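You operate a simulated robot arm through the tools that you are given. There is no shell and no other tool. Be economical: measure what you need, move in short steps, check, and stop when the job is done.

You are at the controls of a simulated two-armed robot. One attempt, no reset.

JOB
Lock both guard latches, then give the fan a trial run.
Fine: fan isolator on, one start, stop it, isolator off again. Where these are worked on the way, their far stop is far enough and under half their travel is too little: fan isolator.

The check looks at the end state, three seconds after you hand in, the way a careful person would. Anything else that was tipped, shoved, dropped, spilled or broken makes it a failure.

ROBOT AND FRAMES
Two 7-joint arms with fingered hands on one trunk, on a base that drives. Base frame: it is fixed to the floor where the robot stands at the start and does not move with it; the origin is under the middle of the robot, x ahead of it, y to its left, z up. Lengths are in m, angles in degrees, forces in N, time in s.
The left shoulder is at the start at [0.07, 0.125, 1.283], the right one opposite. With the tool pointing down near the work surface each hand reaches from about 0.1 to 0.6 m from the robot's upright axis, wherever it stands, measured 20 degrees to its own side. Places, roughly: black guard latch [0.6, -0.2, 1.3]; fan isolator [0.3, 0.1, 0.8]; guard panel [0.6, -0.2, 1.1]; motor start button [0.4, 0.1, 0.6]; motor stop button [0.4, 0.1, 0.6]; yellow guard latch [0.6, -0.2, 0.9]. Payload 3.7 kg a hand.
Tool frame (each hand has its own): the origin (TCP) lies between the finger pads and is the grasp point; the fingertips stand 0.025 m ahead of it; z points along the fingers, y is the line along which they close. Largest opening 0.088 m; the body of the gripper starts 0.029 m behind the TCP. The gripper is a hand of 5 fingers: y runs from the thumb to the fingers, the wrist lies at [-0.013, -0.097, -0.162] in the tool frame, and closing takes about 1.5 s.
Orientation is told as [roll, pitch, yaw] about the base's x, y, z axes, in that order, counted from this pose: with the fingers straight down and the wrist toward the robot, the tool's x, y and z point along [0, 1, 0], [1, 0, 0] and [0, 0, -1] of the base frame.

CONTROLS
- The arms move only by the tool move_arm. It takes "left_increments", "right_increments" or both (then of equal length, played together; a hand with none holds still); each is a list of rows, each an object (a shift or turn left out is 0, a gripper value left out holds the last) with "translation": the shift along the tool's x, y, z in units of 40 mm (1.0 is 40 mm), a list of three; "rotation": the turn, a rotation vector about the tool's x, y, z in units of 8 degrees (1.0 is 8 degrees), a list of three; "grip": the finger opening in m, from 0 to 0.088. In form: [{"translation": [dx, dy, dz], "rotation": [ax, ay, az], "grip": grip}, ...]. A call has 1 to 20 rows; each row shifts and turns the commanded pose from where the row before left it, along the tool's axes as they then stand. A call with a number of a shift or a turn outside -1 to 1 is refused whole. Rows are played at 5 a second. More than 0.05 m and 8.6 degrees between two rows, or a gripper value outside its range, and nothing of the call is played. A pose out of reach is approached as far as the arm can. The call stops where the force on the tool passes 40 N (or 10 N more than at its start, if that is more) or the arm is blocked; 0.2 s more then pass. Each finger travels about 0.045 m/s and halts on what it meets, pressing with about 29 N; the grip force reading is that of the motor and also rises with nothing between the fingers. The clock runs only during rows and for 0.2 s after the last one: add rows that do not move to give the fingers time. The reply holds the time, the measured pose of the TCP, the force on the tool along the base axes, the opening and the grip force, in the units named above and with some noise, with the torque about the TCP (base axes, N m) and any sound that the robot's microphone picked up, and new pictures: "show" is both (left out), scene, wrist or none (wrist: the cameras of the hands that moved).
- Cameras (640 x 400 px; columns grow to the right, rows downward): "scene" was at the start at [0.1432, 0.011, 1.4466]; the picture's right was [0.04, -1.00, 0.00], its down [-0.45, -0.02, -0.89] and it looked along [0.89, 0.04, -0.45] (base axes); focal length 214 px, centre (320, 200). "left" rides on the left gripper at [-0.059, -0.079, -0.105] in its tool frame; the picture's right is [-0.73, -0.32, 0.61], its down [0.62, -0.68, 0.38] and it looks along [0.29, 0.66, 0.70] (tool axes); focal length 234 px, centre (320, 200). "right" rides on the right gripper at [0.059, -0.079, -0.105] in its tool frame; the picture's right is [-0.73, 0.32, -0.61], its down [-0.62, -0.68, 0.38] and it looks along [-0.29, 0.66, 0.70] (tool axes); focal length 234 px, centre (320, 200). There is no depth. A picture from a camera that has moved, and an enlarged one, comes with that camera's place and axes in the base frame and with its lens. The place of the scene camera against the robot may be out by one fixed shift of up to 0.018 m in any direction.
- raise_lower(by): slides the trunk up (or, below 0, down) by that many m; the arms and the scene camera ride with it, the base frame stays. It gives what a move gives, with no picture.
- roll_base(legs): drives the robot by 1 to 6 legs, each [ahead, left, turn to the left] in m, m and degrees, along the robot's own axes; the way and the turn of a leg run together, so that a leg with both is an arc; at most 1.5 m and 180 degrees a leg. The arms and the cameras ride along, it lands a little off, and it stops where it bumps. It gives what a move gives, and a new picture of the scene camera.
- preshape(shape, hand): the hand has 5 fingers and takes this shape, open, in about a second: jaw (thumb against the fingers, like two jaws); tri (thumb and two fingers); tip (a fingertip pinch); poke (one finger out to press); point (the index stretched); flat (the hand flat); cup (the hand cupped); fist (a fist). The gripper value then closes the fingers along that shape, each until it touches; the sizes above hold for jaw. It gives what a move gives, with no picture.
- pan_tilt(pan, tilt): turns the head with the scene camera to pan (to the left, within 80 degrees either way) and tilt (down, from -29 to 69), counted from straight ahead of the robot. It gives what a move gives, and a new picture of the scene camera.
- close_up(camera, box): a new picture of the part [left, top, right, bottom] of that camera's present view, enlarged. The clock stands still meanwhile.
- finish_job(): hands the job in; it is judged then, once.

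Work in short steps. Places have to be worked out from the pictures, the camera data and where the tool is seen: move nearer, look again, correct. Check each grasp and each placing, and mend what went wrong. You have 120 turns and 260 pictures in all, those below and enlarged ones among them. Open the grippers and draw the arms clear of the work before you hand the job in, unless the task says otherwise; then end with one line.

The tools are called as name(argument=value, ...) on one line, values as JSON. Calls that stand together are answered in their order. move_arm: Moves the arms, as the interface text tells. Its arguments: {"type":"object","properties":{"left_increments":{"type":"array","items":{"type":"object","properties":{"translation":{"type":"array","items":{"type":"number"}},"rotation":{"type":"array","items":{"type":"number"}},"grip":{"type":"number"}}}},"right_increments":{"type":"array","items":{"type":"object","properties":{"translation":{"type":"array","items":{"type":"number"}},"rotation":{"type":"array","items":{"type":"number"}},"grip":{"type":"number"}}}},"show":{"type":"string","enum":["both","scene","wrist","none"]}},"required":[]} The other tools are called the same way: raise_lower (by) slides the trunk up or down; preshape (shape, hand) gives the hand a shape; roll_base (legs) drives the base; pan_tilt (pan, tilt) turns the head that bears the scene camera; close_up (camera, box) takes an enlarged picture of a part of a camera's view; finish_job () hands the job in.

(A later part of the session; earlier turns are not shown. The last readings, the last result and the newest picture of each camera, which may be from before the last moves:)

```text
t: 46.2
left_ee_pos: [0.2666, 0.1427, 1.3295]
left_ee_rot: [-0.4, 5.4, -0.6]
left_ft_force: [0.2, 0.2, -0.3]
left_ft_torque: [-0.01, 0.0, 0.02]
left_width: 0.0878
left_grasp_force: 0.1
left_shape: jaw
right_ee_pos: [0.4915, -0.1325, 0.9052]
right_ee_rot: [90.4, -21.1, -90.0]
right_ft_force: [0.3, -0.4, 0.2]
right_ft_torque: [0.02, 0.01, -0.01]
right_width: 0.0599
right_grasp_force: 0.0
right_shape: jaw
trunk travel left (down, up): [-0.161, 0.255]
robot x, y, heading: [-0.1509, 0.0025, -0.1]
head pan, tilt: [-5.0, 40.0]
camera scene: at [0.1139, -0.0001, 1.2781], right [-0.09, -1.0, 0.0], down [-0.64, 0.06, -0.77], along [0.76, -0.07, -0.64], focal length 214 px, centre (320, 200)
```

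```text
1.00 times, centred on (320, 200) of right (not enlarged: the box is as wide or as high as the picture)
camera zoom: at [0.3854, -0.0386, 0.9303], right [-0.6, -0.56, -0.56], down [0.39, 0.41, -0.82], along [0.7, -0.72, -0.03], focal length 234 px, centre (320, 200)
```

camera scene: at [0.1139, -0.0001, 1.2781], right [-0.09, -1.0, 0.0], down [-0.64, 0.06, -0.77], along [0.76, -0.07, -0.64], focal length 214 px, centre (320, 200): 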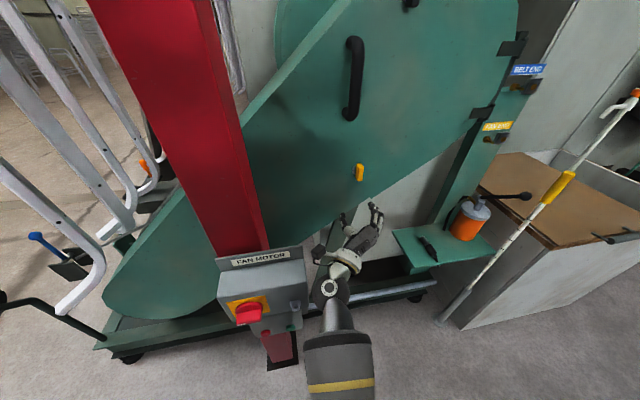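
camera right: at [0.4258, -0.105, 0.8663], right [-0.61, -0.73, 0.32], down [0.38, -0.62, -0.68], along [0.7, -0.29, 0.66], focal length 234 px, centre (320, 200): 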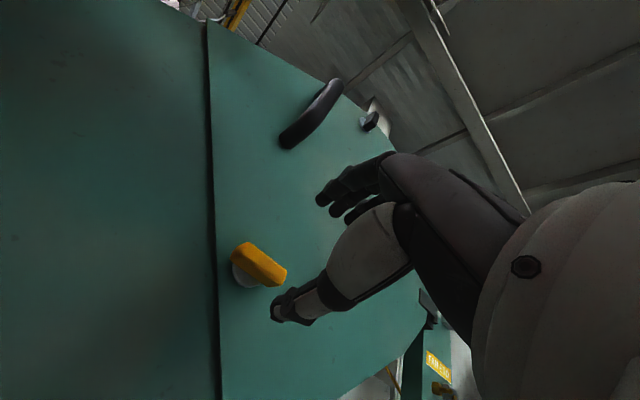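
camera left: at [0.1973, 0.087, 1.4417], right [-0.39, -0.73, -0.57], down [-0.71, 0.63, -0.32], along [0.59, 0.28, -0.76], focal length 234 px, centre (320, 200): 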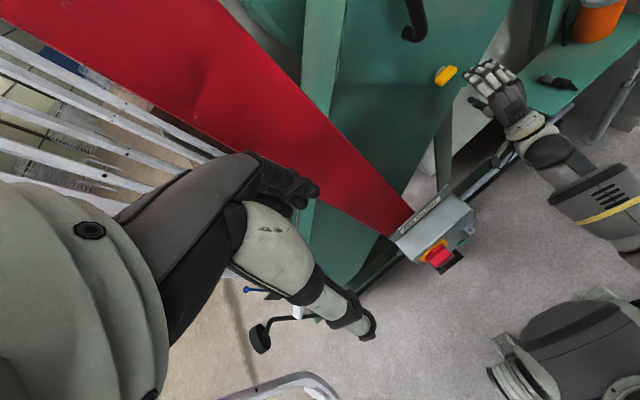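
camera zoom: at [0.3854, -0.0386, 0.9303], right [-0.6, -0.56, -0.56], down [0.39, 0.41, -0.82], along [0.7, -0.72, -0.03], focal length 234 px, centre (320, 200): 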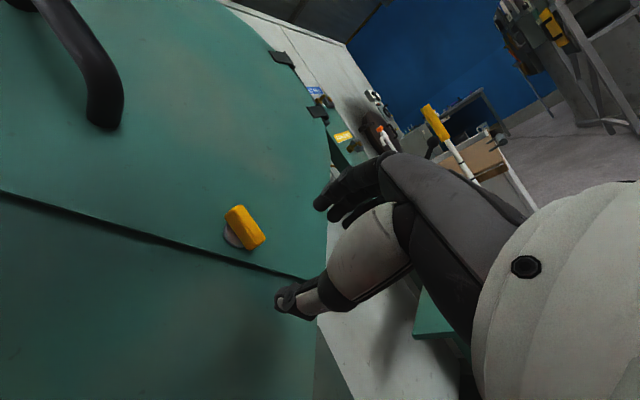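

Isolator handle triangulates to about [0.325, 0.135, 0.77], stop [0.34, 0.129, 0.625], start [0.345, 0.061, 0.622]; the handle is horizontal (off). I back the base up another 0.2 m to make room, with the right hand drawn in and raised.

roll_base(legs=[[-0.2, 0, 0]])

move_arm(right_increments=[{"translation": [0.8, 0, -0.3]}, {"translation": [0.8, 0, -0.3]}, {"translation": [0.8, -0.5, 0]}, {"translation": [0, 0.8, 0]}, {"translation": [0, 0.8, 0]}, {"translation": [0, 0.8, 0]}, {}], show="none")

raise_lower(by=-0.1)

pan_tilt(pan=10, tilt=40)

```text
t: 47.8
left_ee_pos: [0.0684, 0.1429, 1.3297]
left_ee_rot: [-0.3, 5.4, -0.8]
left_ft_force: [-0.6, -0.3, -0.2]
left_ft_torque: [0.02, -0.01, -0.03]
left_width: 0.0877
left_grasp_force: 0.1
left_shape: jaw
right_ee_pos: [0.2937, -0.133, 0.9056]
right_ee_rot: [90.4, -21.1, -90.2]
right_ft_force: [0.2, 0.0, 0.0]
right_ft_torque: [0.03, 0.01, -0.01]
right_width: 0.0601
right_grasp_force: 0.0
right_shape: jaw
trunk travel left (down, up): [-0.161, 0.255]
robot x, y, heading: [-0.3518, -0.004, -0.3]
head pan, tilt: [-5.0, 40.0]
camera scene: at [-0.0834, -0.0008, 1.2783], right [-0.09, -1.0, 0.0], down [-0.64, 0.06, -0.77], along [0.76, -0.07, -0.64], focal length 214 px, centre (320, 200)
```

scene: 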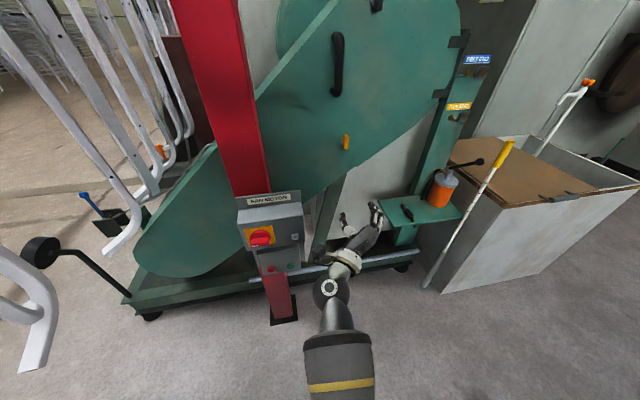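

```text
t: 49.4
left_ee_pos: [0.0694, 0.1422, 1.3282]
left_ee_rot: [-0.3, 5.4, -0.7]
left_ft_force: [0.0, 0.6, -0.5]
left_ft_torque: [0.0, 0.04, 0.0]
left_width: 0.0877
left_grasp_force: 0.0
left_shape: jaw
right_ee_pos: [0.2683, -0.1717, 1.0228]
right_ee_rot: [90.4, -21.1, -90.2]
right_ft_force: [0.0, 0.0, 0.8]
right_ft_torque: [-0.04, 0.03, 0.02]
right_width: 0.0597
right_grasp_force: 0.1
right_shape: jaw
trunk travel left (down, up): [-0.161, 0.255]
robot x, y, heading: [-0.3502, 0.0005, -0.1]
head pan, tilt: [-5.0, 40.0]
```

```text
t: 50.8
left_ee_pos: [0.1635, 0.1425, 1.1644]
left_ee_rot: [-0.6, 19.2, -0.8]
left_ft_force: [0.6, -0.1, 0.1]
left_ft_torque: [-0.01, 0.02, 0.0]
left_width: 0.0876
left_grasp_force: 0.0
left_shape: jaw
right_ee_pos: [0.2685, -0.1696, 0.924]
right_ee_rot: [90.6, -21.1, -90.3]
right_ft_force: [-0.4, -0.3, 0.0]
right_ft_torque: [-0.01, 0.02, 0.01]
right_width: 0.0597
right_grasp_force: 0.1
right_shape: jaw
trunk travel left (down, up): [-0.061, 0.355]
robot x, y, heading: [-0.3498, 0.0006, -0.3]
head pan, tilt: [-5.0, 40.0]
```

```text
t: 51.5
left_ee_pos: [0.1659, 0.1429, 1.1647]
left_ee_rot: [-0.7, 19.2, -0.8]
left_ft_force: [0.1, -0.6, 0.0]
left_ft_torque: [-0.02, 0.02, -0.02]
left_width: 0.0876
left_grasp_force: 0.0
left_shape: jaw
right_ee_pos: [0.2694, -0.1716, 0.9229]
right_ee_rot: [90.5, -21.1, -90.3]
right_ft_force: [0.2, 0.2, 0.6]
right_ft_torque: [0.04, -0.01, 0.03]
right_width: 0.0597
right_grasp_force: 0.1
right_shape: jaw
trunk travel left (down, up): [-0.061, 0.355]
robot x, y, heading: [-0.348, -0.0007, -0.1]
head pan, tilt: [10.0, 40.0]
camera scene: at [0.0168, 0.0211, 1.1595], right [0.17, -0.99, 0.0], down [-0.63, -0.11, -0.77], along [0.75, 0.13, -0.64], focal length 214 px, centre (320, 200)
```

scene: 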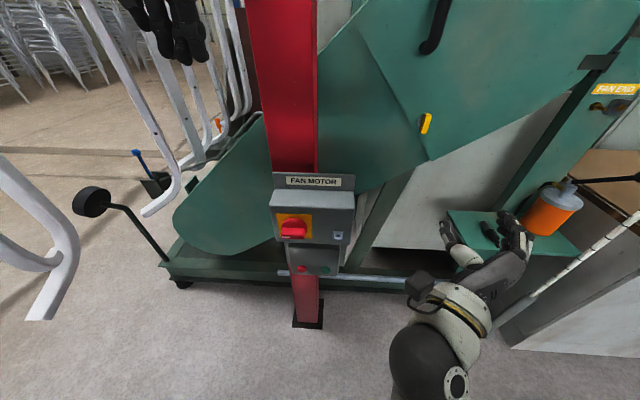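

Good working stance. I zoom on the box from here.

close_up(camera="scene", box=[255, 165, 375, 285])

```text
3.33 times, centred on (315, 225) of scene
camera zoom: at [0.0168, 0.0211, 1.1595], right [0.17, -0.99, 0.0], down [-0.63, -0.11, -0.77], along [0.75, 0.13, -0.64], focal length 715 px, centre (337, 117)
```

zoom: 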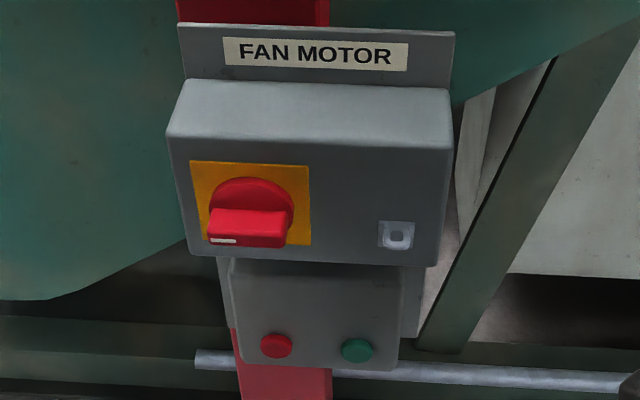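

I move the left hand forward a little, then turn it to point forward at the box (with ~6° yaw to match the box face).

move_arm(left_increments=[{"translation": [0, 0.9, 0]}, {"translation": [0, 0.8, 0]}, {"translation": [0, 0.8, 0]}, {"rotation": [-1, 0, 0]}, {"rotation": [-1, 0, 0]}, {"rotation": [-1, 0, 0]}, {"rotation": [-1, 0, 0]}, {"rotation": [-1, 0, 0]}, {"rotation": [-1, 0, 0]}, {"rotation": [-1, 0, 0]}, {"rotation": [-1, 0, 0]}, {"rotation": [-1, 0, 0]}, {"rotation": [-1, 0, 0]}, {"rotation": [-1, 0, 0]}, {"rotation": [-1, 0, 0]}, {"rotation": [-1, 0, 0]}, {"rotation": [-0.65, 0, 0]}, {"rotation": [0, 0.75, 0]}, {}])

```text
t: 55.5
left_ee_pos: [0.3187, 0.1274, 1.1743]
left_ee_rot: [-77.7, -89.5, 83.2]
left_ft_force: [-0.2, -0.1, 0.0]
left_ft_torque: [0.0, 0.04, 0.03]
left_width: 0.0879
left_grasp_force: 0.1
left_shape: jaw
left hand out of reach, approached as far as the arm can: row 11, 12, 13, 14, 15
right_ee_pos: [0.2693, -0.17, 0.9215]
right_ee_rot: [90.4, -21.1, -90.2]
right_ft_force: [0.4, 0.2, -0.1]
right_ft_torque: [-0.04, -0.02, 0.03]
right_width: 0.0598
right_grasp_force: 0.0
right_shape: jaw
trunk travel left (down, up): [-0.061, 0.355]
robot x, y, heading: [-0.3457, 0.0025, 0.0]
head pan, tilt: [10.0, 40.0]
camera scene: at [0.0168, 0.0212, 1.1595], right [0.17, -0.99, 0.0], down [-0.63, -0.11, -0.77], along [0.75, 0.13, -0.64], focal length 214 px, centre (320, 200)
camera left: at [0.2197, 0.0594, 1.0955], right [0.67, -0.67, -0.32], down [0.32, 0.65, -0.69], along [0.67, 0.36, 0.65], focal length 234 px, centre (320, 200)
```

scene: 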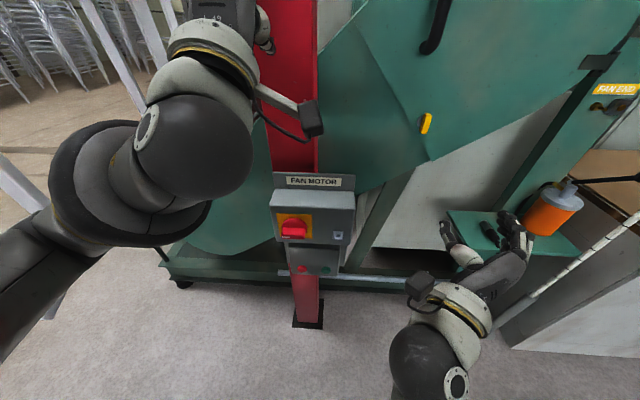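
left: 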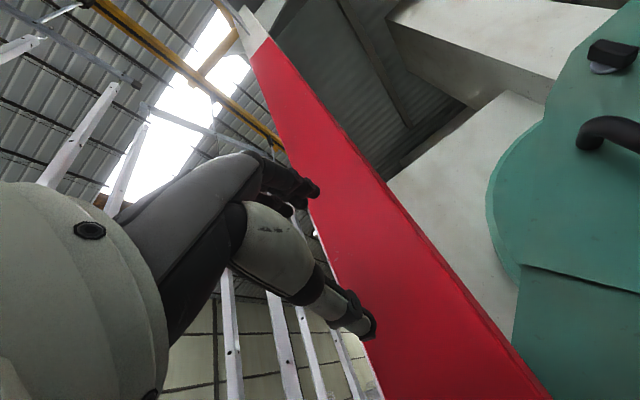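

The hand points forward. I pull it back to x≈0.24 and lower to z≈0.84 in front of the box.

move_arm(left_increments=[{"translation": [0, -0.6, -0.7]}, {"translation": [0, -0.8, -0.7]}, {"translation": [0, -0.9, -0.6]}, {"translation": [0, -1, 0]}, {"translation": [0, -1, 0]}, {"translation": [0, -1, 0]}, {"translation": [0, -1, 0]}, {"translation": [0, -1, 0]}, {"translation": [0, -1, 0]}, {}])

```text
t: 57.7
left_ee_pos: [0.2987, 0.0934, 0.837]
left_ee_rot: [-71.6, -89.4, 76.9]
left_ft_force: [-0.3, -1.2, -0.1]
left_ft_torque: [0.0, -0.04, 0.01]
left_width: 0.0874
left_grasp_force: 0.2
left_shape: jaw
left hand out of reach, approached as far as the arm can: row 1, 2, 3
right_ee_pos: [0.2694, -0.1709, 0.923]
right_ee_rot: [90.4, -21.1, -90.3]
right_ft_force: [0.6, -0.6, -0.7]
right_ft_torque: [0.01, 0.0, 0.02]
right_width: 0.06
right_grasp_force: 0.0
right_shape: jaw
trunk travel left (down, up): [-0.061, 0.355]
robot x, y, heading: [-0.3453, -0.0016, -0.1]
head pan, tilt: [10.0, 40.0]
camera scene: at [0.0168, 0.0211, 1.1595], right [0.17, -0.99, 0.0], down [-0.63, -0.11, -0.77], along [0.75, 0.13, -0.64], focal length 214 px, centre (320, 200)
camera left: at [0.1988, 0.0246, 0.7594], right [0.67, -0.67, -0.32], down [0.32, 0.65, -0.69], along [0.67, 0.36, 0.65], focal length 234 px, centre (320, 200)
```

scene: 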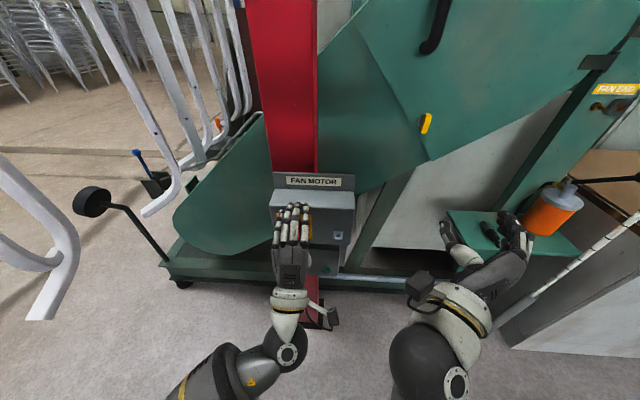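
left: 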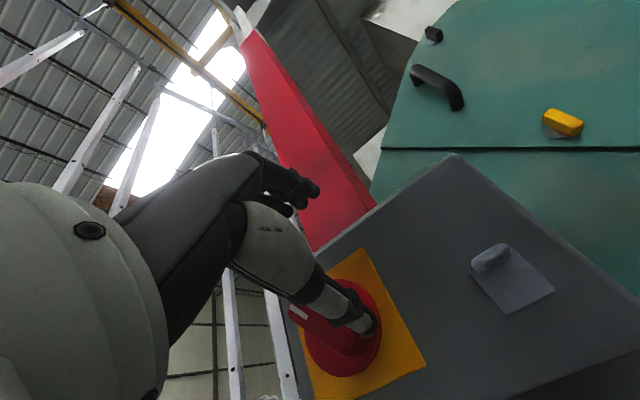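

The handle lies at about [0.32, 0.118, 0.794], just ahead of the thumb. The arm can't pull back more, so I back the base 0.08 m, then re-aim.

roll_base(legs=[[-0.08, 0, 0]])

move_arm(left_increments=[{"translation": [0.3, -0.5, 0]}, {"translation": [0.3, -0.5, 0], "grip": 0.07}, {}], show="wrist")

close_up(camera="scene", box=[245, 155, 365, 275])

```text
t: 58.8
left_ee_pos: [0.2189, 0.0932, 0.8381]
left_ee_rot: [-76.1, -89.5, 81.5]
left_ft_force: [0.4, -0.3, 0.1]
left_ft_torque: [0.01, -0.02, 0.03]
left_width: 0.0878
left_grasp_force: 0.1
left_shape: jaw
right_ee_pos: [0.1896, -0.1698, 0.923]
right_ee_rot: [90.4, -21.0, -90.2]
right_ft_force: [0.2, -0.5, -0.5]
right_ft_torque: [0.03, 0.0, 0.01]
right_width: 0.0598
right_grasp_force: 0.0
right_shape: jaw
trunk travel left (down, up): [-0.061, 0.355]
robot x, y, heading: [-0.428, 0.0011, 0.1]
head pan, tilt: [10.0, 40.0]
camera scene: at [-0.0628, 0.0213, 1.1597], right [0.17, -0.99, 0.0], down [-0.63, -0.11, -0.77], along [0.76, 0.13, -0.64], focal length 214 px, centre (320, 200)
```

scene: 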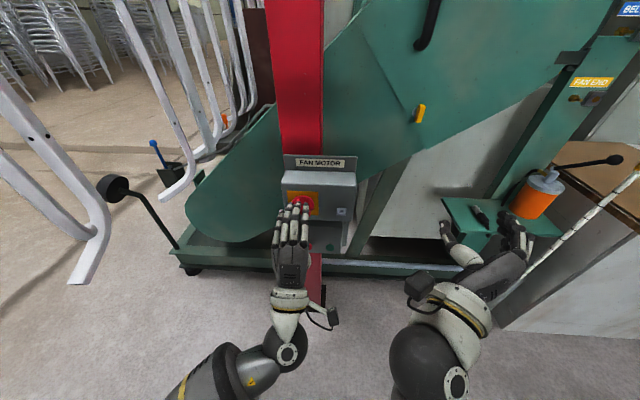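

```text
t: 59.6
left_ee_pos: [0.2182, 0.1166, 0.7989]
left_ee_rot: [-73.2, -89.6, 78.6]
left_ft_force: [-0.2, -0.3, 0.1]
left_ft_torque: [0.01, 0.02, 0.01]
left_width: 0.0702
left_grasp_force: 0.1
left_shape: jaw
right_ee_pos: [0.1904, -0.1706, 0.923]
right_ee_rot: [90.3, -21.1, -90.2]
right_ft_force: [0.2, -0.1, -0.1]
right_ft_torque: [-0.01, 0.01, 0.02]
right_width: 0.0598
right_grasp_force: 0.1
right_shape: jaw
trunk travel left (down, up): [-0.061, 0.355]
robot x, y, heading: [-0.4273, 0.0017, 0.1]
head pan, tilt: [10.0, 40.0]
camera left: at [0.1186, 0.0487, 0.7198], right [0.67, -0.67, -0.32], down [0.32, 0.65, -0.69], along [0.67, 0.36, 0.65], focal length 234 px, centre (320, 200)
```

left: 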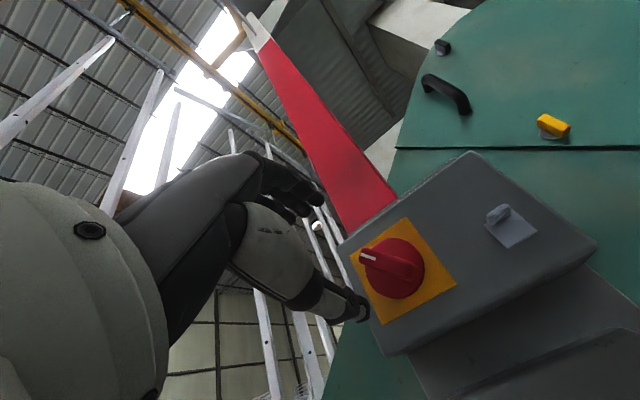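

```text
3.33 times, centred on (305, 215) of scene
camera zoom: at [-0.0624, 0.0213, 1.1595], right [0.17, -0.99, 0.0], down [-0.63, -0.11, -0.77], along [0.75, 0.13, -0.64], focal length 715 px, centre (370, 150)
```

zoom: 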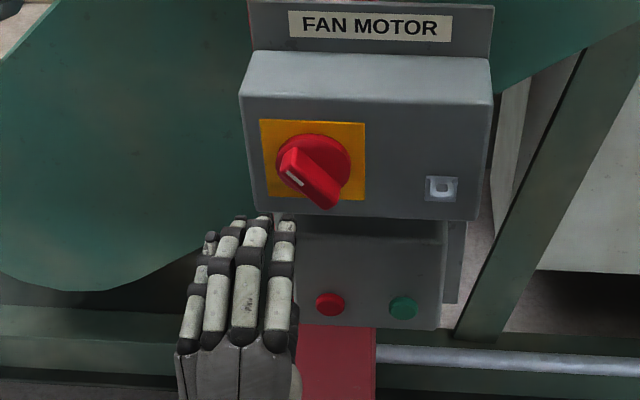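

The thumb has swept the handle part-way clockwise (about 45°), so clockwise toward ON is free. Knob centre is about [0.345, 0.129, 0.80]; I roll the hand 45° to match and approach to x≈0.31.

move_arm(left_increments=[{"rotation": [0, 0, 1]}, {"rotation": [0, 0, 1]}, {"rotation": [0, 0, 1]}, {"rotation": [0, 0, 1]}, {"rotation": [0, 0, 1]}, {"rotation": [0, 0, 0.6]}, {"translation": [0, 0, 0.8]}, {"translation": [0, 0, 0.8]}, {"translation": [0, 0, 0.7]}, {}])

close_up(camera="scene", box=[245, 155, 365, 275])

```text
t: 61.8
left_ee_pos: [0.3089, 0.1258, 0.7992]
left_ee_rot: [89.7, -45.6, -84.5]
left_ft_force: [0.1, 0.2, 0.2]
left_ft_torque: [0.02, 0.03, 0.01]
left_width: 0.0703
left_grasp_force: 0.1
left_shape: jaw
right_ee_pos: [0.19, -0.1703, 0.9241]
right_ee_rot: [90.4, -21.0, -90.2]
right_ft_force: [-1.2, 0.5, 0.2]
right_ft_torque: [0.01, -0.01, 0.0]
right_width: 0.0597
right_grasp_force: 0.0
right_shape: jaw
trunk travel left (down, up): [-0.061, 0.355]
robot x, y, heading: [-0.4238, 0.0019, -0.2]
head pan, tilt: [10.0, 40.0]
camera scene: at [-0.0624, 0.0213, 1.1594], right [0.17, -0.99, 0.0], down [-0.63, -0.11, -0.77], along [0.75, 0.13, -0.64], focal length 214 px, centre (320, 200)
camera left: at [0.2026, 0.1292, 0.7013], right [0.63, -0.24, -0.74], down [0.3, 0.95, -0.05], along [0.72, -0.19, 0.67], focal length 234 px, centre (320, 200)
```

scene: 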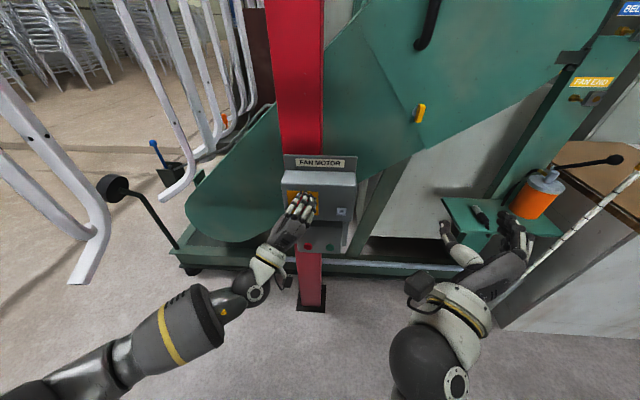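
left: 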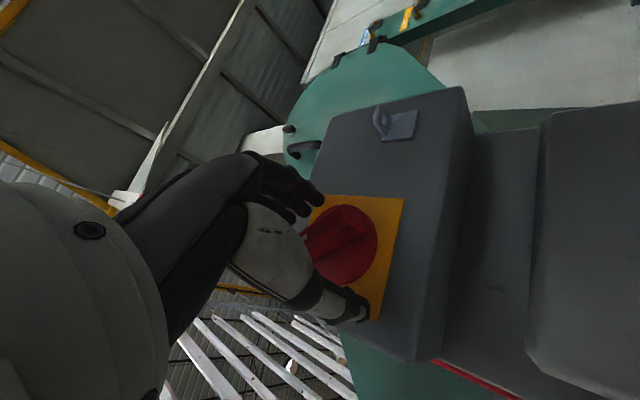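

```text
3.33 times, centred on (305, 215) of scene
camera zoom: at [-0.0624, 0.0213, 1.1594], right [0.17, -0.99, 0.0], down [-0.63, -0.11, -0.77], along [0.75, 0.13, -0.64], focal length 715 px, centre (370, 150)
```

zoom: 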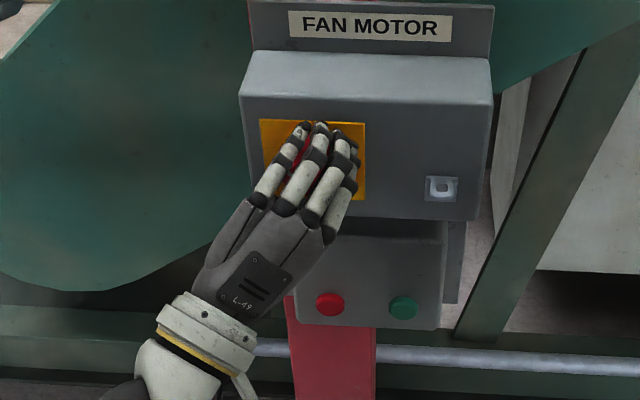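

The knob lies between thumb and fingers. I look closer with the wrist camera before closing.

close_up(camera="left", box=[230, 150, 430, 350])

```text
2.00 times, centred on (330, 250) of left
camera zoom: at [0.2026, 0.1292, 0.7013], right [0.63, -0.24, -0.74], down [0.3, 0.95, -0.05], along [0.72, -0.19, 0.67], focal length 468 px, centre (300, 100)
```

zoom: 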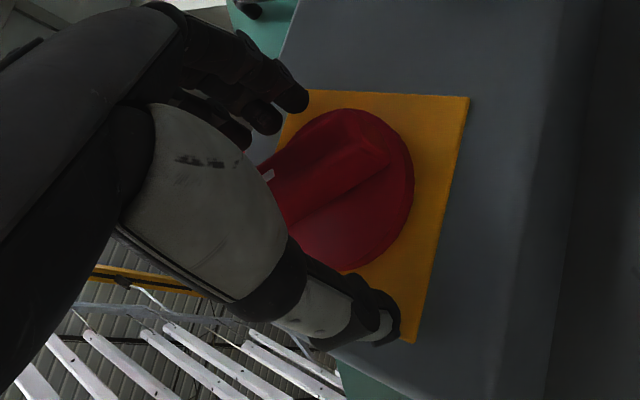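

The axis sits at about (y 0.124, z 0.802), well centred. I roll 8° more, advance 12 mm and close.

move_arm(left_increments=[{"rotation": [0, 0, 1], "grip": 0.055}, {"translation": [0, 0, 0.3]}, {"grip": 0.03}, {"grip": 0.0}, {}, {}, {}, {}], show="none")

close_up(camera="left", box=[230, 150, 430, 350])

close_up(camera="scene", box=[245, 155, 365, 275])

```text
t: 63.0
left_ee_pos: [0.3165, 0.1241, 0.7973]
left_ee_rot: [89.7, -37.6, -84.8]
left_ft_force: [-15.4, -0.1, 2.6]
left_ft_torque: [-0.05, 0.18, 0.25]
left_width: 0.0456
left_grasp_force: 28.9
left_shape: jaw
right_ee_pos: [0.1888, -0.1701, 0.9237]
right_ee_rot: [90.5, -21.2, -90.3]
right_ft_force: [-0.3, -0.7, 0.3]
right_ft_torque: [0.0, -0.02, 0.02]
right_width: 0.0597
right_grasp_force: 0.2
right_shape: jaw
trunk travel left (down, up): [-0.061, 0.355]
robot x, y, heading: [-0.4283, -0.0021, -0.0]
head pan, tilt: [10.0, 40.0]
stopped in row 6 (left hand): the force on the tool passed its limit at 41 N (the readings are from after the stop); the commanded pose is now the measured one
```

```text
2.00 times, centred on (330, 250) of left
camera zoom: at [0.2093, 0.1415, 0.7029], right [0.62, -0.14, -0.77], down [0.3, 0.95, 0.07], along [0.73, -0.28, 0.63], focal length 468 px, centre (300, 100)
```

zoom: 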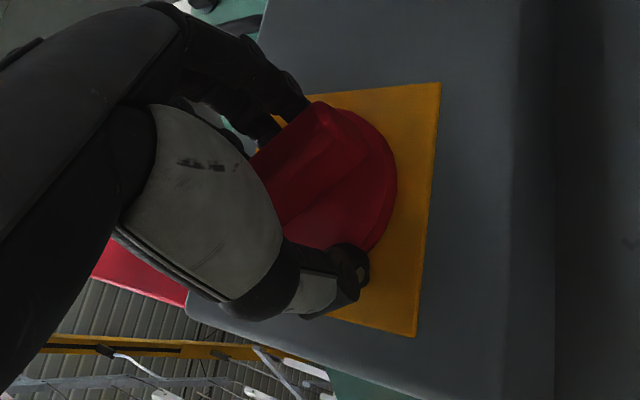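

```text
3.33 times, centred on (305, 215) of scene
camera zoom: at [-0.0649, 0.0215, 1.1603], right [0.17, -0.99, 0.0], down [-0.63, -0.11, -0.77], along [0.76, 0.13, -0.64], focal length 715 px, centre (370, 150)
```

zoom: 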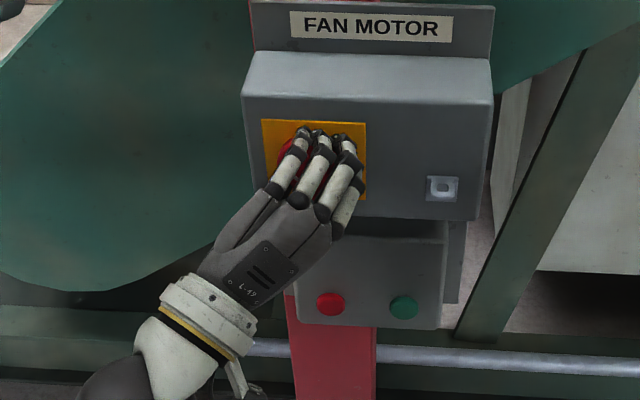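

The thumb closed on the round base, not on the bar. I open, back out 12 mm and close on the bar only.

move_arm(left_increments=[{"grip": 0.065}, {}, {"translation": [0, 0, -0.35]}, {"grip": 0.03}, {"grip": 0.0}, {}, {}, {}, {}], show="none")

close_up(camera="left", box=[230, 150, 430, 350])

close_up(camera="scene", box=[245, 155, 365, 275])

```text
t: 65.0
left_ee_pos: [0.3055, 0.1236, 0.7949]
left_ee_rot: [89.7, -37.7, -84.6]
left_ft_force: [2.0, 2.0, 1.1]
left_ft_torque: [0.01, -0.01, -0.01]
left_width: 0.0118
left_grasp_force: 28.8
left_shape: jaw
right_ee_pos: [0.1903, -0.1695, 0.9222]
right_ee_rot: [90.4, -21.1, -90.2]
right_ft_force: [0.3, 0.5, 0.1]
right_ft_torque: [0.0, 0.02, -0.03]
right_width: 0.06
right_grasp_force: 0.1
right_shape: jaw
trunk travel left (down, up): [-0.061, 0.355]
robot x, y, heading: [-0.429, 0.0008, -0.0]
head pan, tilt: [10.0, 40.0]
```

```text
2.00 times, centred on (330, 250) of left
camera zoom: at [0.1973, 0.1415, 0.7015], right [0.62, -0.13, -0.78], down [0.3, 0.95, 0.07], along [0.73, -0.28, 0.63], focal length 468 px, centre (300, 100)
```

zoom: 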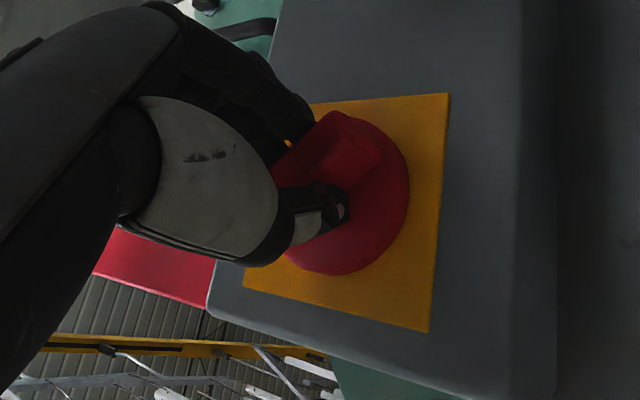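

```text
3.33 times, centred on (305, 215) of scene
camera zoom: at [-0.0627, 0.0215, 1.1594], right [0.17, -0.99, 0.0], down [-0.63, -0.11, -0.77], along [0.75, 0.13, -0.64], focal length 715 px, centre (370, 150)
```

zoom: 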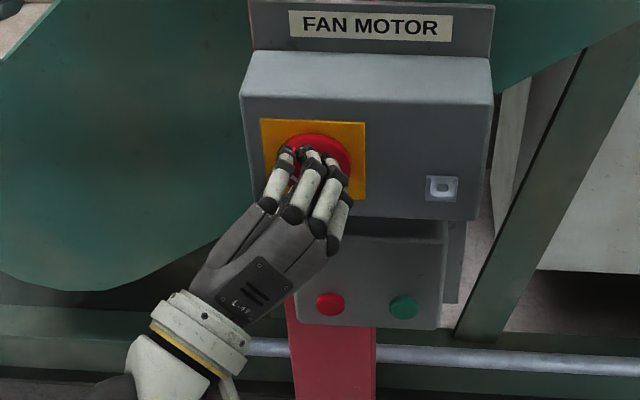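

The bar is held (12 mm, 29 N). I turn clockwise about 42°, watching for the stop.

move_arm(left_increments=[{"rotation": [0, 0, 0.6]}, {"rotation": [0, 0, 0.6]}, {"rotation": [0, 0, 0.6]}, {"rotation": [0, 0, 0.6]}, {"rotation": [0, 0, 0.6]}, {"rotation": [0, 0, 0.6]}, {"rotation": [0, 0, 0.6]}, {"rotation": [0, 0, 0.6]}, {"rotation": [0, 0, 0.5]}, {}], show="none")

close_up(camera="left", box=[230, 150, 430, 350])

close_up(camera="scene", box=[245, 155, 365, 275])

```text
t: 67.2
left_ee_pos: [0.3047, 0.124, 0.7988]
left_ee_rot: [90.0, 4.9, -84.8]
left_ft_force: [0.3, 8.8, 13.7]
left_ft_torque: [-0.03, -0.24, 0.22]
left_width: 0.011
left_grasp_force: 28.9
left_shape: jaw
right_ee_pos: [0.1895, -0.1696, 0.9238]
right_ee_rot: [90.6, -21.2, -90.4]
right_ft_force: [0.1, 0.7, 0.0]
right_ft_torque: [-0.03, 0.02, -0.01]
right_width: 0.0596
right_grasp_force: 0.1
right_shape: jaw
trunk travel left (down, up): [-0.061, 0.355]
robot x, y, heading: [-0.4271, 0.001, 0.0]
head pan, tilt: [10.0, 40.0]
```

```text
2.00 times, centred on (330, 250) of left
camera zoom: at [0.1925, 0.1989, 0.7464], right [0.57, 0.44, -0.7], down [0.33, 0.66, 0.68], along [0.76, -0.61, 0.23], focal length 468 px, centre (300, 100)
```

zoom: 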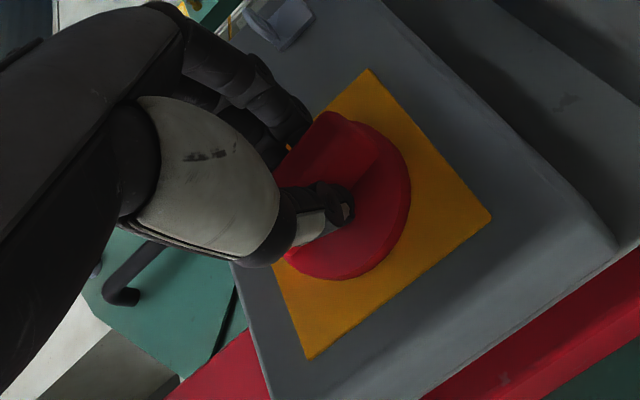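

```text
3.33 times, centred on (305, 215) of scene
camera zoom: at [-0.0641, 0.0218, 1.1601], right [0.17, -0.99, 0.0], down [-0.63, -0.11, -0.77], along [0.76, 0.13, -0.64], focal length 715 px, centre (370, 150)
```

zoom: 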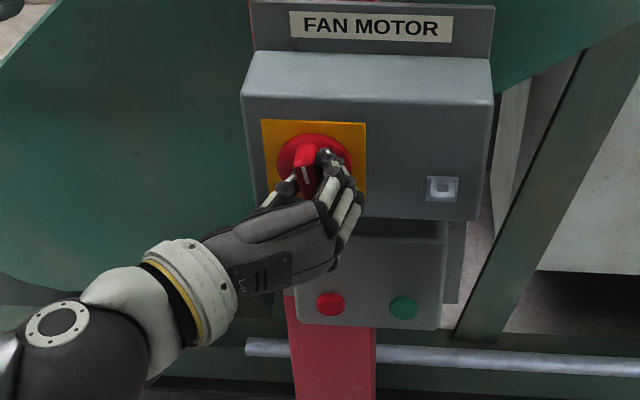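

The handle is nearly upright with its mark at the top. I turn 10° more to seat it at the stop.

move_arm(left_increments=[{"rotation": [0, 0, 0.45]}, {"rotation": [0, 0, 0.45]}, {"rotation": [0, 0, 0.4]}, {}], show="none")

close_up(camera="scene", box=[265, 170, 345, 240])

```text
t: 68.2
left_ee_pos: [0.3043, 0.1245, 0.7972]
left_ee_rot: [89.9, 15.1, -84.7]
left_ft_force: [2.5, 7.8, 18.0]
left_ft_torque: [-0.12, -0.31, 0.22]
left_width: 0.0108
left_grasp_force: 28.9
left_shape: jaw
right_ee_pos: [0.1881, -0.1693, 0.9234]
right_ee_rot: [90.5, -21.2, -90.3]
right_ft_force: [0.0, -0.4, 0.9]
right_ft_torque: [0.02, 0.02, 0.0]
right_width: 0.0596
right_grasp_force: 0.0
right_shape: jaw
trunk travel left (down, up): [-0.061, 0.355]
robot x, y, heading: [-0.431, -0.0022, -0.3]
head pan, tilt: [10.0, 40.0]
```

```text
5.71 times, centred on (305, 205) of scene
camera zoom: at [-0.0644, 0.0217, 1.1602], right [0.17, -0.99, 0.0], down [-0.63, -0.11, -0.77], along [0.76, 0.13, -0.64], focal length 1226 px, centre (406, 171)
```

zoom: 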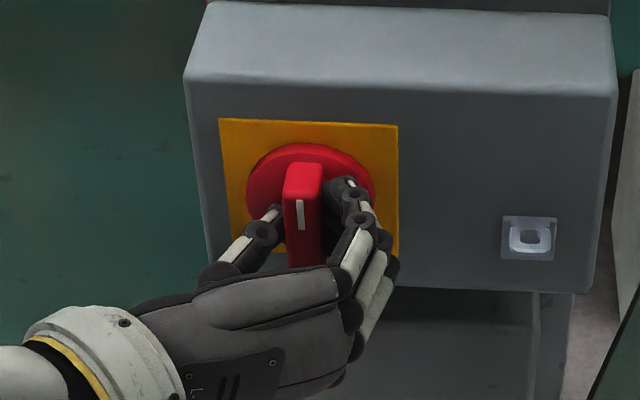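

Handle is upright (on), torque rising at the stop. I open fully, then withdraw straight back.

move_arm(left_increments=[{"grip": 0.04}, {}, {"grip": 0.07}, {}, {"translation": [0, 0, -0.6]}, {"translation": [0, 0, -0.6]}, {"translation": [0, 0, -0.8]}, {}], show="none")

preshape(hand="left", shape="poke")

close_up(camera="scene", box=[220, 150, 380, 290])

close_up(camera="left", box=[0, 0, 640, 400])

```text
t: 70.0
left_ee_pos: [0.2255, 0.1155, 0.7963]
left_ee_rot: [89.6, 15.1, -84.9]
left_ft_force: [-0.5, -0.4, -0.2]
left_ft_torque: [-0.03, -0.03, 0.01]
left_width: 0.0699
left_grasp_force: 0.0
left_shape: jaw
right_ee_pos: [0.1903, -0.1715, 0.9232]
right_ee_rot: [90.4, -21.1, -90.1]
right_ft_force: [-0.4, 0.0, -0.3]
right_ft_torque: [-0.01, 0.0, -0.01]
right_width: 0.0601
right_grasp_force: 0.1
right_shape: jaw
trunk travel left (down, up): [-0.061, 0.355]
robot x, y, heading: [-0.4313, 0.0037, -0.1]
head pan, tilt: [10.0, 40.0]
```

```text
t: 70.9
left_ee_pos: [0.2253, 0.115, 0.7971]
left_ee_rot: [89.7, 15.1, -84.9]
left_ft_force: [-0.1, -0.3, 0.2]
left_ft_torque: [0.0, 0.0, 0.01]
left_width: 0.0
left_grasp_force: 0.1
left_shape: poke
right_ee_pos: [0.1896, -0.171, 0.923]
right_ee_rot: [90.4, -21.1, -90.2]
right_ft_force: [0.3, 0.1, -0.2]
right_ft_torque: [-0.01, -0.01, 0.0]
right_width: 0.0595
right_grasp_force: 0.0
right_shape: jaw
trunk travel left (down, up): [-0.061, 0.355]
robot x, y, heading: [-0.4296, -0.0017, -0.2]
head pan, tilt: [10.0, 40.0]
```

```text
2.86 times, centred on (300, 220) of scene
camera zoom: at [-0.0628, 0.0213, 1.1595], right [0.17, -0.99, 0.0], down [-0.63, -0.11, -0.77], along [0.75, 0.13, -0.64], focal length 613 px, centre (377, 143)
```

zoom: 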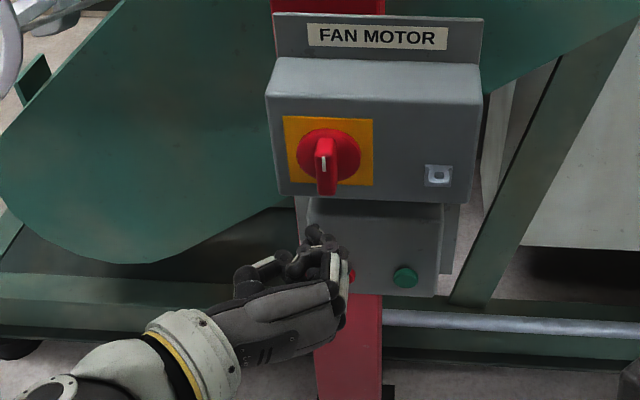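

```text
1.00 times, centred on (320, 200) of left (not enlarged: the box is as wide or as high as the picture)
camera zoom: at [0.1128, 0.1971, 0.7615], right [0.56, 0.55, -0.62], down [0.34, 0.53, 0.78], along [0.76, -0.64, 0.1], focal length 234 px, centre (320, 200)
```

zoom: 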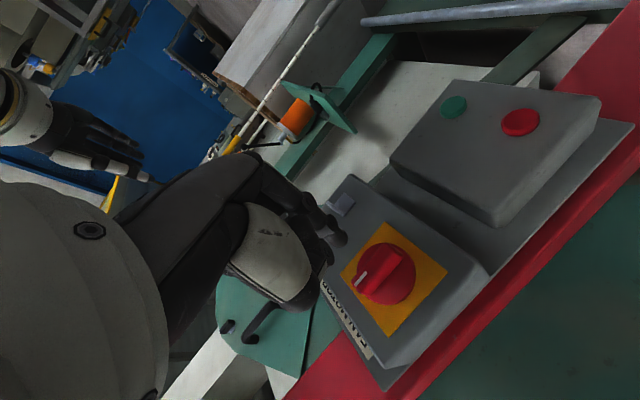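

Isolator is upright (on), and the extended fingertip is ~22 mm ahead of the TCP. I level the roll and bring it in front of the start button (~[0.343, 0.064, 0.624]).

move_arm(left_increments=[{"rotation": [0, 0, -1]}, {"rotation": [0, 0, -0.9]}, {"translation": [-0.9, 0.3, 0]}, {"translation": [-0.9, 0.3, 0]}, {"translation": [-0.9, 0.3, 0]}, {"translation": [-0.9, 0.3, 0]}, {"translation": [-0.7, 0.25, 0.5]}, {}])

close_up(camera="scene", box=[240, 170, 370, 280])

```text
t: 72.7
left_ee_pos: [0.2521, 0.0593, 0.626]
left_ee_rot: [89.6, -0.1, -84.9]
left_ft_force: [0.3, 0.8, 0.3]
left_ft_torque: [-0.03, -0.01, -0.03]
left_width: 0.0001
left_grasp_force: 0.0
left_shape: poke
right_ee_pos: [0.1895, -0.1697, 0.9231]
right_ee_rot: [90.4, -21.1, -90.2]
right_ft_force: [0.1, -0.5, 0.1]
right_ft_torque: [0.0, 0.0, 0.0]
right_width: 0.0597
right_grasp_force: 0.0
right_shape: jaw
trunk travel left (down, up): [-0.061, 0.355]
robot x, y, heading: [-0.4309, 0.0021, -0.2]
head pan, tilt: [10.0, 40.0]
camera scene: at [-0.0627, 0.0213, 1.1595], right [0.17, -0.99, 0.0], down [-0.63, -0.11, -0.77], along [0.75, 0.13, -0.64], focal length 214 px, centre (320, 200)
camera left: at [0.1398, 0.1293, 0.5664], right [0.57, 0.37, -0.73], down [0.32, 0.71, 0.62], along [0.75, -0.59, 0.29], focal length 234 px, centre (320, 200)
```

scene: 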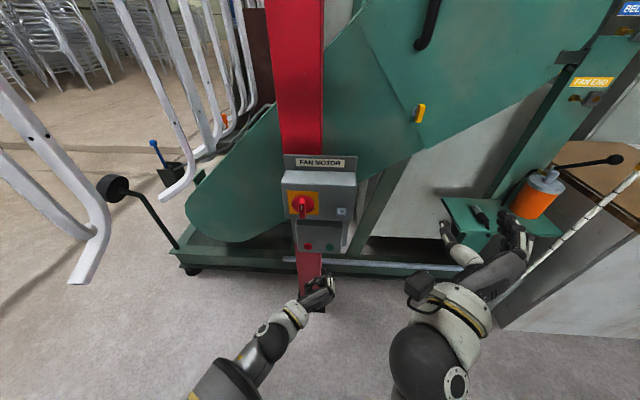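
left: 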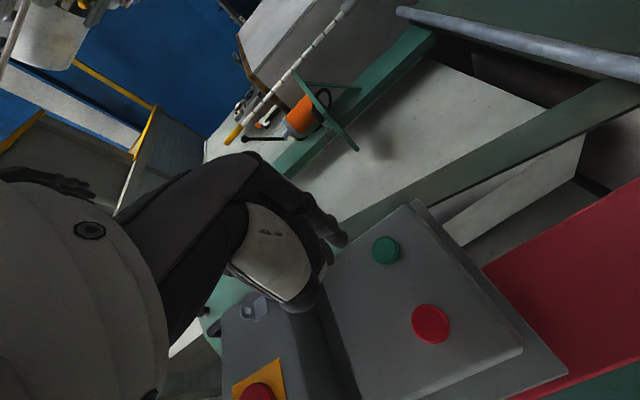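

```text
3.64 times, centred on (305, 225) of scene
camera zoom: at [-0.0627, 0.0213, 1.1595], right [0.17, -0.99, 0.0], down [-0.63, -0.11, -0.77], along [0.75, 0.13, -0.64], focal length 780 px, centre (374, 109)
```

zoom: 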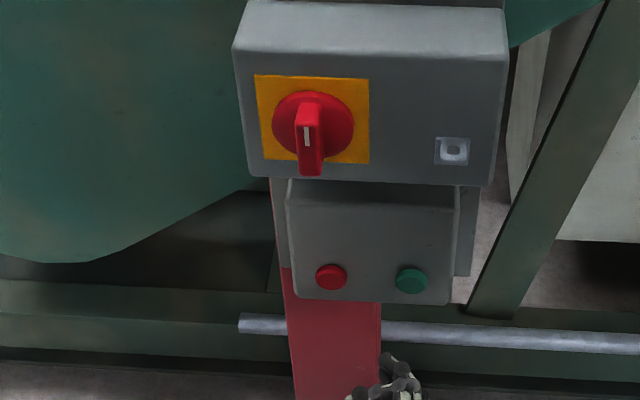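

Refined by the wrist camera, start is about [0.366, 0.052, 0.614]. I correct and approach until the tip is ~3 cm short.

move_arm(left_increments=[{"translation": [-0.25, 0.3, 0.5]}, {"translation": [0, 0, 0.7]}, {}], show="wrist")

close_up(camera="scene", box=[280, 215, 360, 285])

close_up(camera="left", box=[260, 150, 460, 330])

```text
t: 73.5
left_ee_pos: [0.3001, 0.0515, 0.6134]
left_ee_rot: [89.6, -0.1, -84.9]
left_ft_force: [-0.2, -0.2, -0.6]
left_ft_torque: [-0.01, 0.02, 0.0]
left_width: 0.0002
left_grasp_force: 0.0
left_shape: poke
right_ee_pos: [0.1897, -0.1708, 0.9234]
right_ee_rot: [90.4, -21.1, -90.2]
right_ft_force: [-0.5, 0.1, -0.2]
right_ft_torque: [0.04, -0.02, 0.02]
right_width: 0.0598
right_grasp_force: 0.0
right_shape: jaw
trunk travel left (down, up): [-0.061, 0.355]
robot x, y, heading: [-0.4263, 0.0003, 0.1]
head pan, tilt: [10.0, 40.0]
camera left: at [0.1876, 0.1209, 0.5558], right [0.57, 0.37, -0.73], down [0.32, 0.71, 0.62], along [0.75, -0.59, 0.29], focal length 234 px, centre (320, 200)
```

left: 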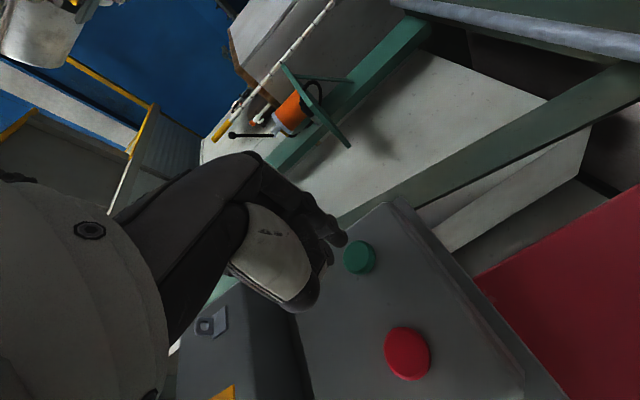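

```text
5.71 times, centred on (320, 250) of scene
camera zoom: at [-0.0627, 0.0213, 1.1594], right [0.17, -0.99, 0.0], down [-0.63, -0.11, -0.77], along [0.75, 0.13, -0.64], focal length 1226 px, centre (320, -86)
```

zoom: 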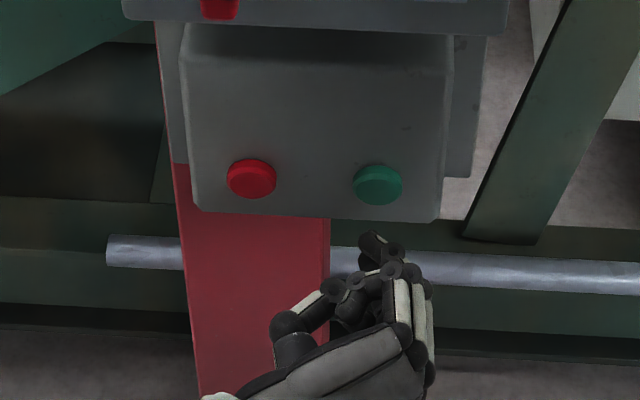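

```text
2.22 times, centred on (360, 240) of left
camera zoom: at [0.1876, 0.1209, 0.5558], right [0.57, 0.37, -0.73], down [0.32, 0.71, 0.62], along [0.75, -0.59, 0.29], focal length 520 px, centre (231, 111)
```

zoom: 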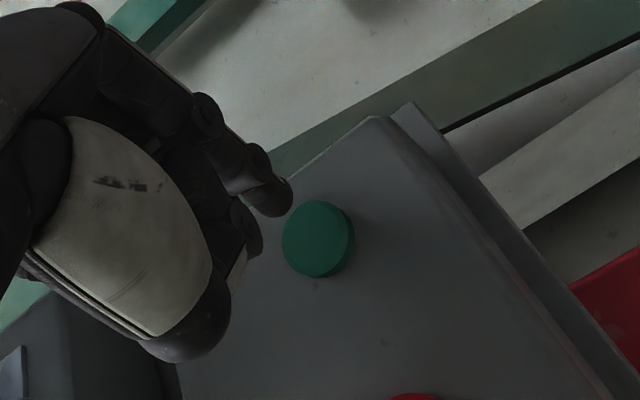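

The tip lines up with start, about 6 mm low. I raise it slightly and advance gently 28 mm.

move_arm(left_increments=[{"translation": [0.13, -0.05, 0.2]}, {"translation": [0, 0, 0.25]}, {"translation": [0, 0, 0.25]}, {}], show="none")

close_up(camera="scene", box=[280, 215, 360, 285])

close_up(camera="left", box=[260, 150, 460, 330])

```text
t: 74.5
left_ee_pos: [0.3269, 0.0553, 0.6207]
left_ee_rot: [89.6, -0.1, -85.0]
left_ft_force: [0.3, -0.1, 0.0]
left_ft_torque: [0.0, 0.03, -0.01]
left_width: 0.0
left_grasp_force: 0.1
left_shape: poke
right_ee_pos: [0.1904, -0.1704, 0.9217]
right_ee_rot: [90.4, -21.1, -90.1]
right_ft_force: [-0.5, -0.7, -0.6]
right_ft_torque: [0.0, 0.0, -0.04]
right_width: 0.0599
right_grasp_force: 0.1
right_shape: jaw
trunk travel left (down, up): [-0.061, 0.355]
robot x, y, heading: [-0.4265, 0.0052, 0.1]
head pan, tilt: [10.0, 40.0]
```

```text
5.71 times, centred on (320, 250) of scene
camera zoom: at [-0.0627, 0.0213, 1.1595], right [0.17, -0.99, 0.0], down [-0.63, -0.11, -0.77], along [0.75, 0.13, -0.64], focal length 1226 px, centre (320, -86)
```

zoom: 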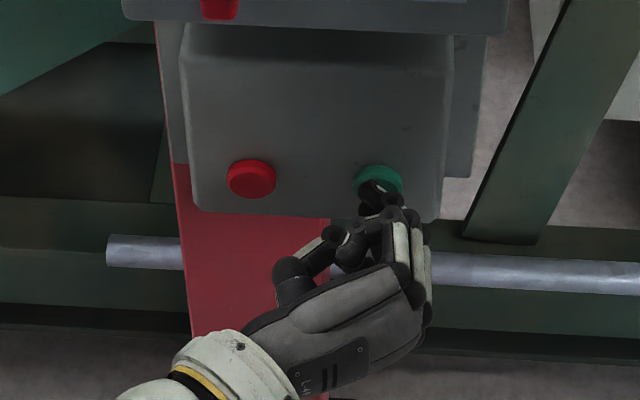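

```text
2.22 times, centred on (360, 240) of left
camera zoom: at [0.2146, 0.1249, 0.561], right [0.57, 0.37, -0.73], down [0.32, 0.71, 0.62], along [0.75, -0.59, 0.29], focal length 520 px, centre (231, 111)
```

zoom: 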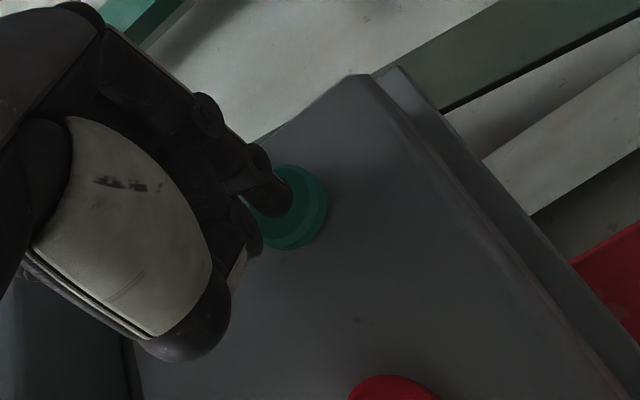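

The tip is just at the start button's face. I push in small steps and then draw back.

move_arm(left_increments=[{"translation": [0, 0, 0.1]}, {"translation": [0, 0, 0.1]}, {}], show="none")

close_up(camera="left", box=[260, 150, 460, 330])

```text
t: 75.3
left_ee_pos: [0.3344, 0.0563, 0.6183]
left_ee_rot: [89.6, -0.1, -84.9]
left_ft_force: [-3.1, 0.6, 0.2]
left_ft_torque: [-0.01, -0.02, 0.0]
left_width: 0.0001
left_grasp_force: 0.1
left_shape: poke
right_ee_pos: [0.1887, -0.1695, 0.9228]
right_ee_rot: [90.4, -21.1, -90.2]
right_ft_force: [-0.3, 0.6, -0.1]
right_ft_torque: [0.03, -0.02, -0.02]
right_width: 0.0598
right_grasp_force: 0.0
right_shape: jaw
trunk travel left (down, up): [-0.061, 0.355]
robot x, y, heading: [-0.4285, 0.0002, -0.1]
head pan, tilt: [10.0, 40.0]
```

```text
2.22 times, centred on (360, 240) of left
camera zoom: at [0.2221, 0.1262, 0.5605], right [0.57, 0.37, -0.73], down [0.32, 0.71, 0.62], along [0.75, -0.59, 0.29], focal length 520 px, centre (231, 111)
```

zoom: 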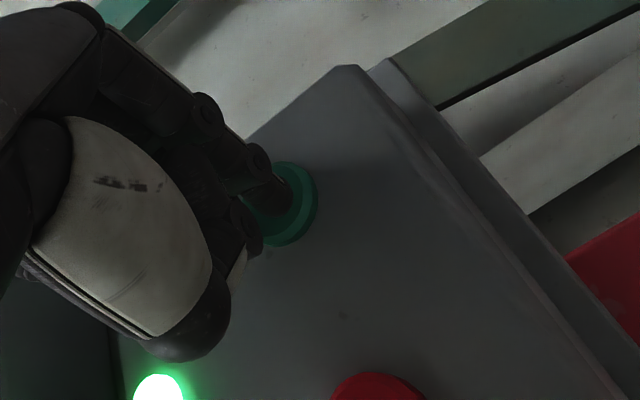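

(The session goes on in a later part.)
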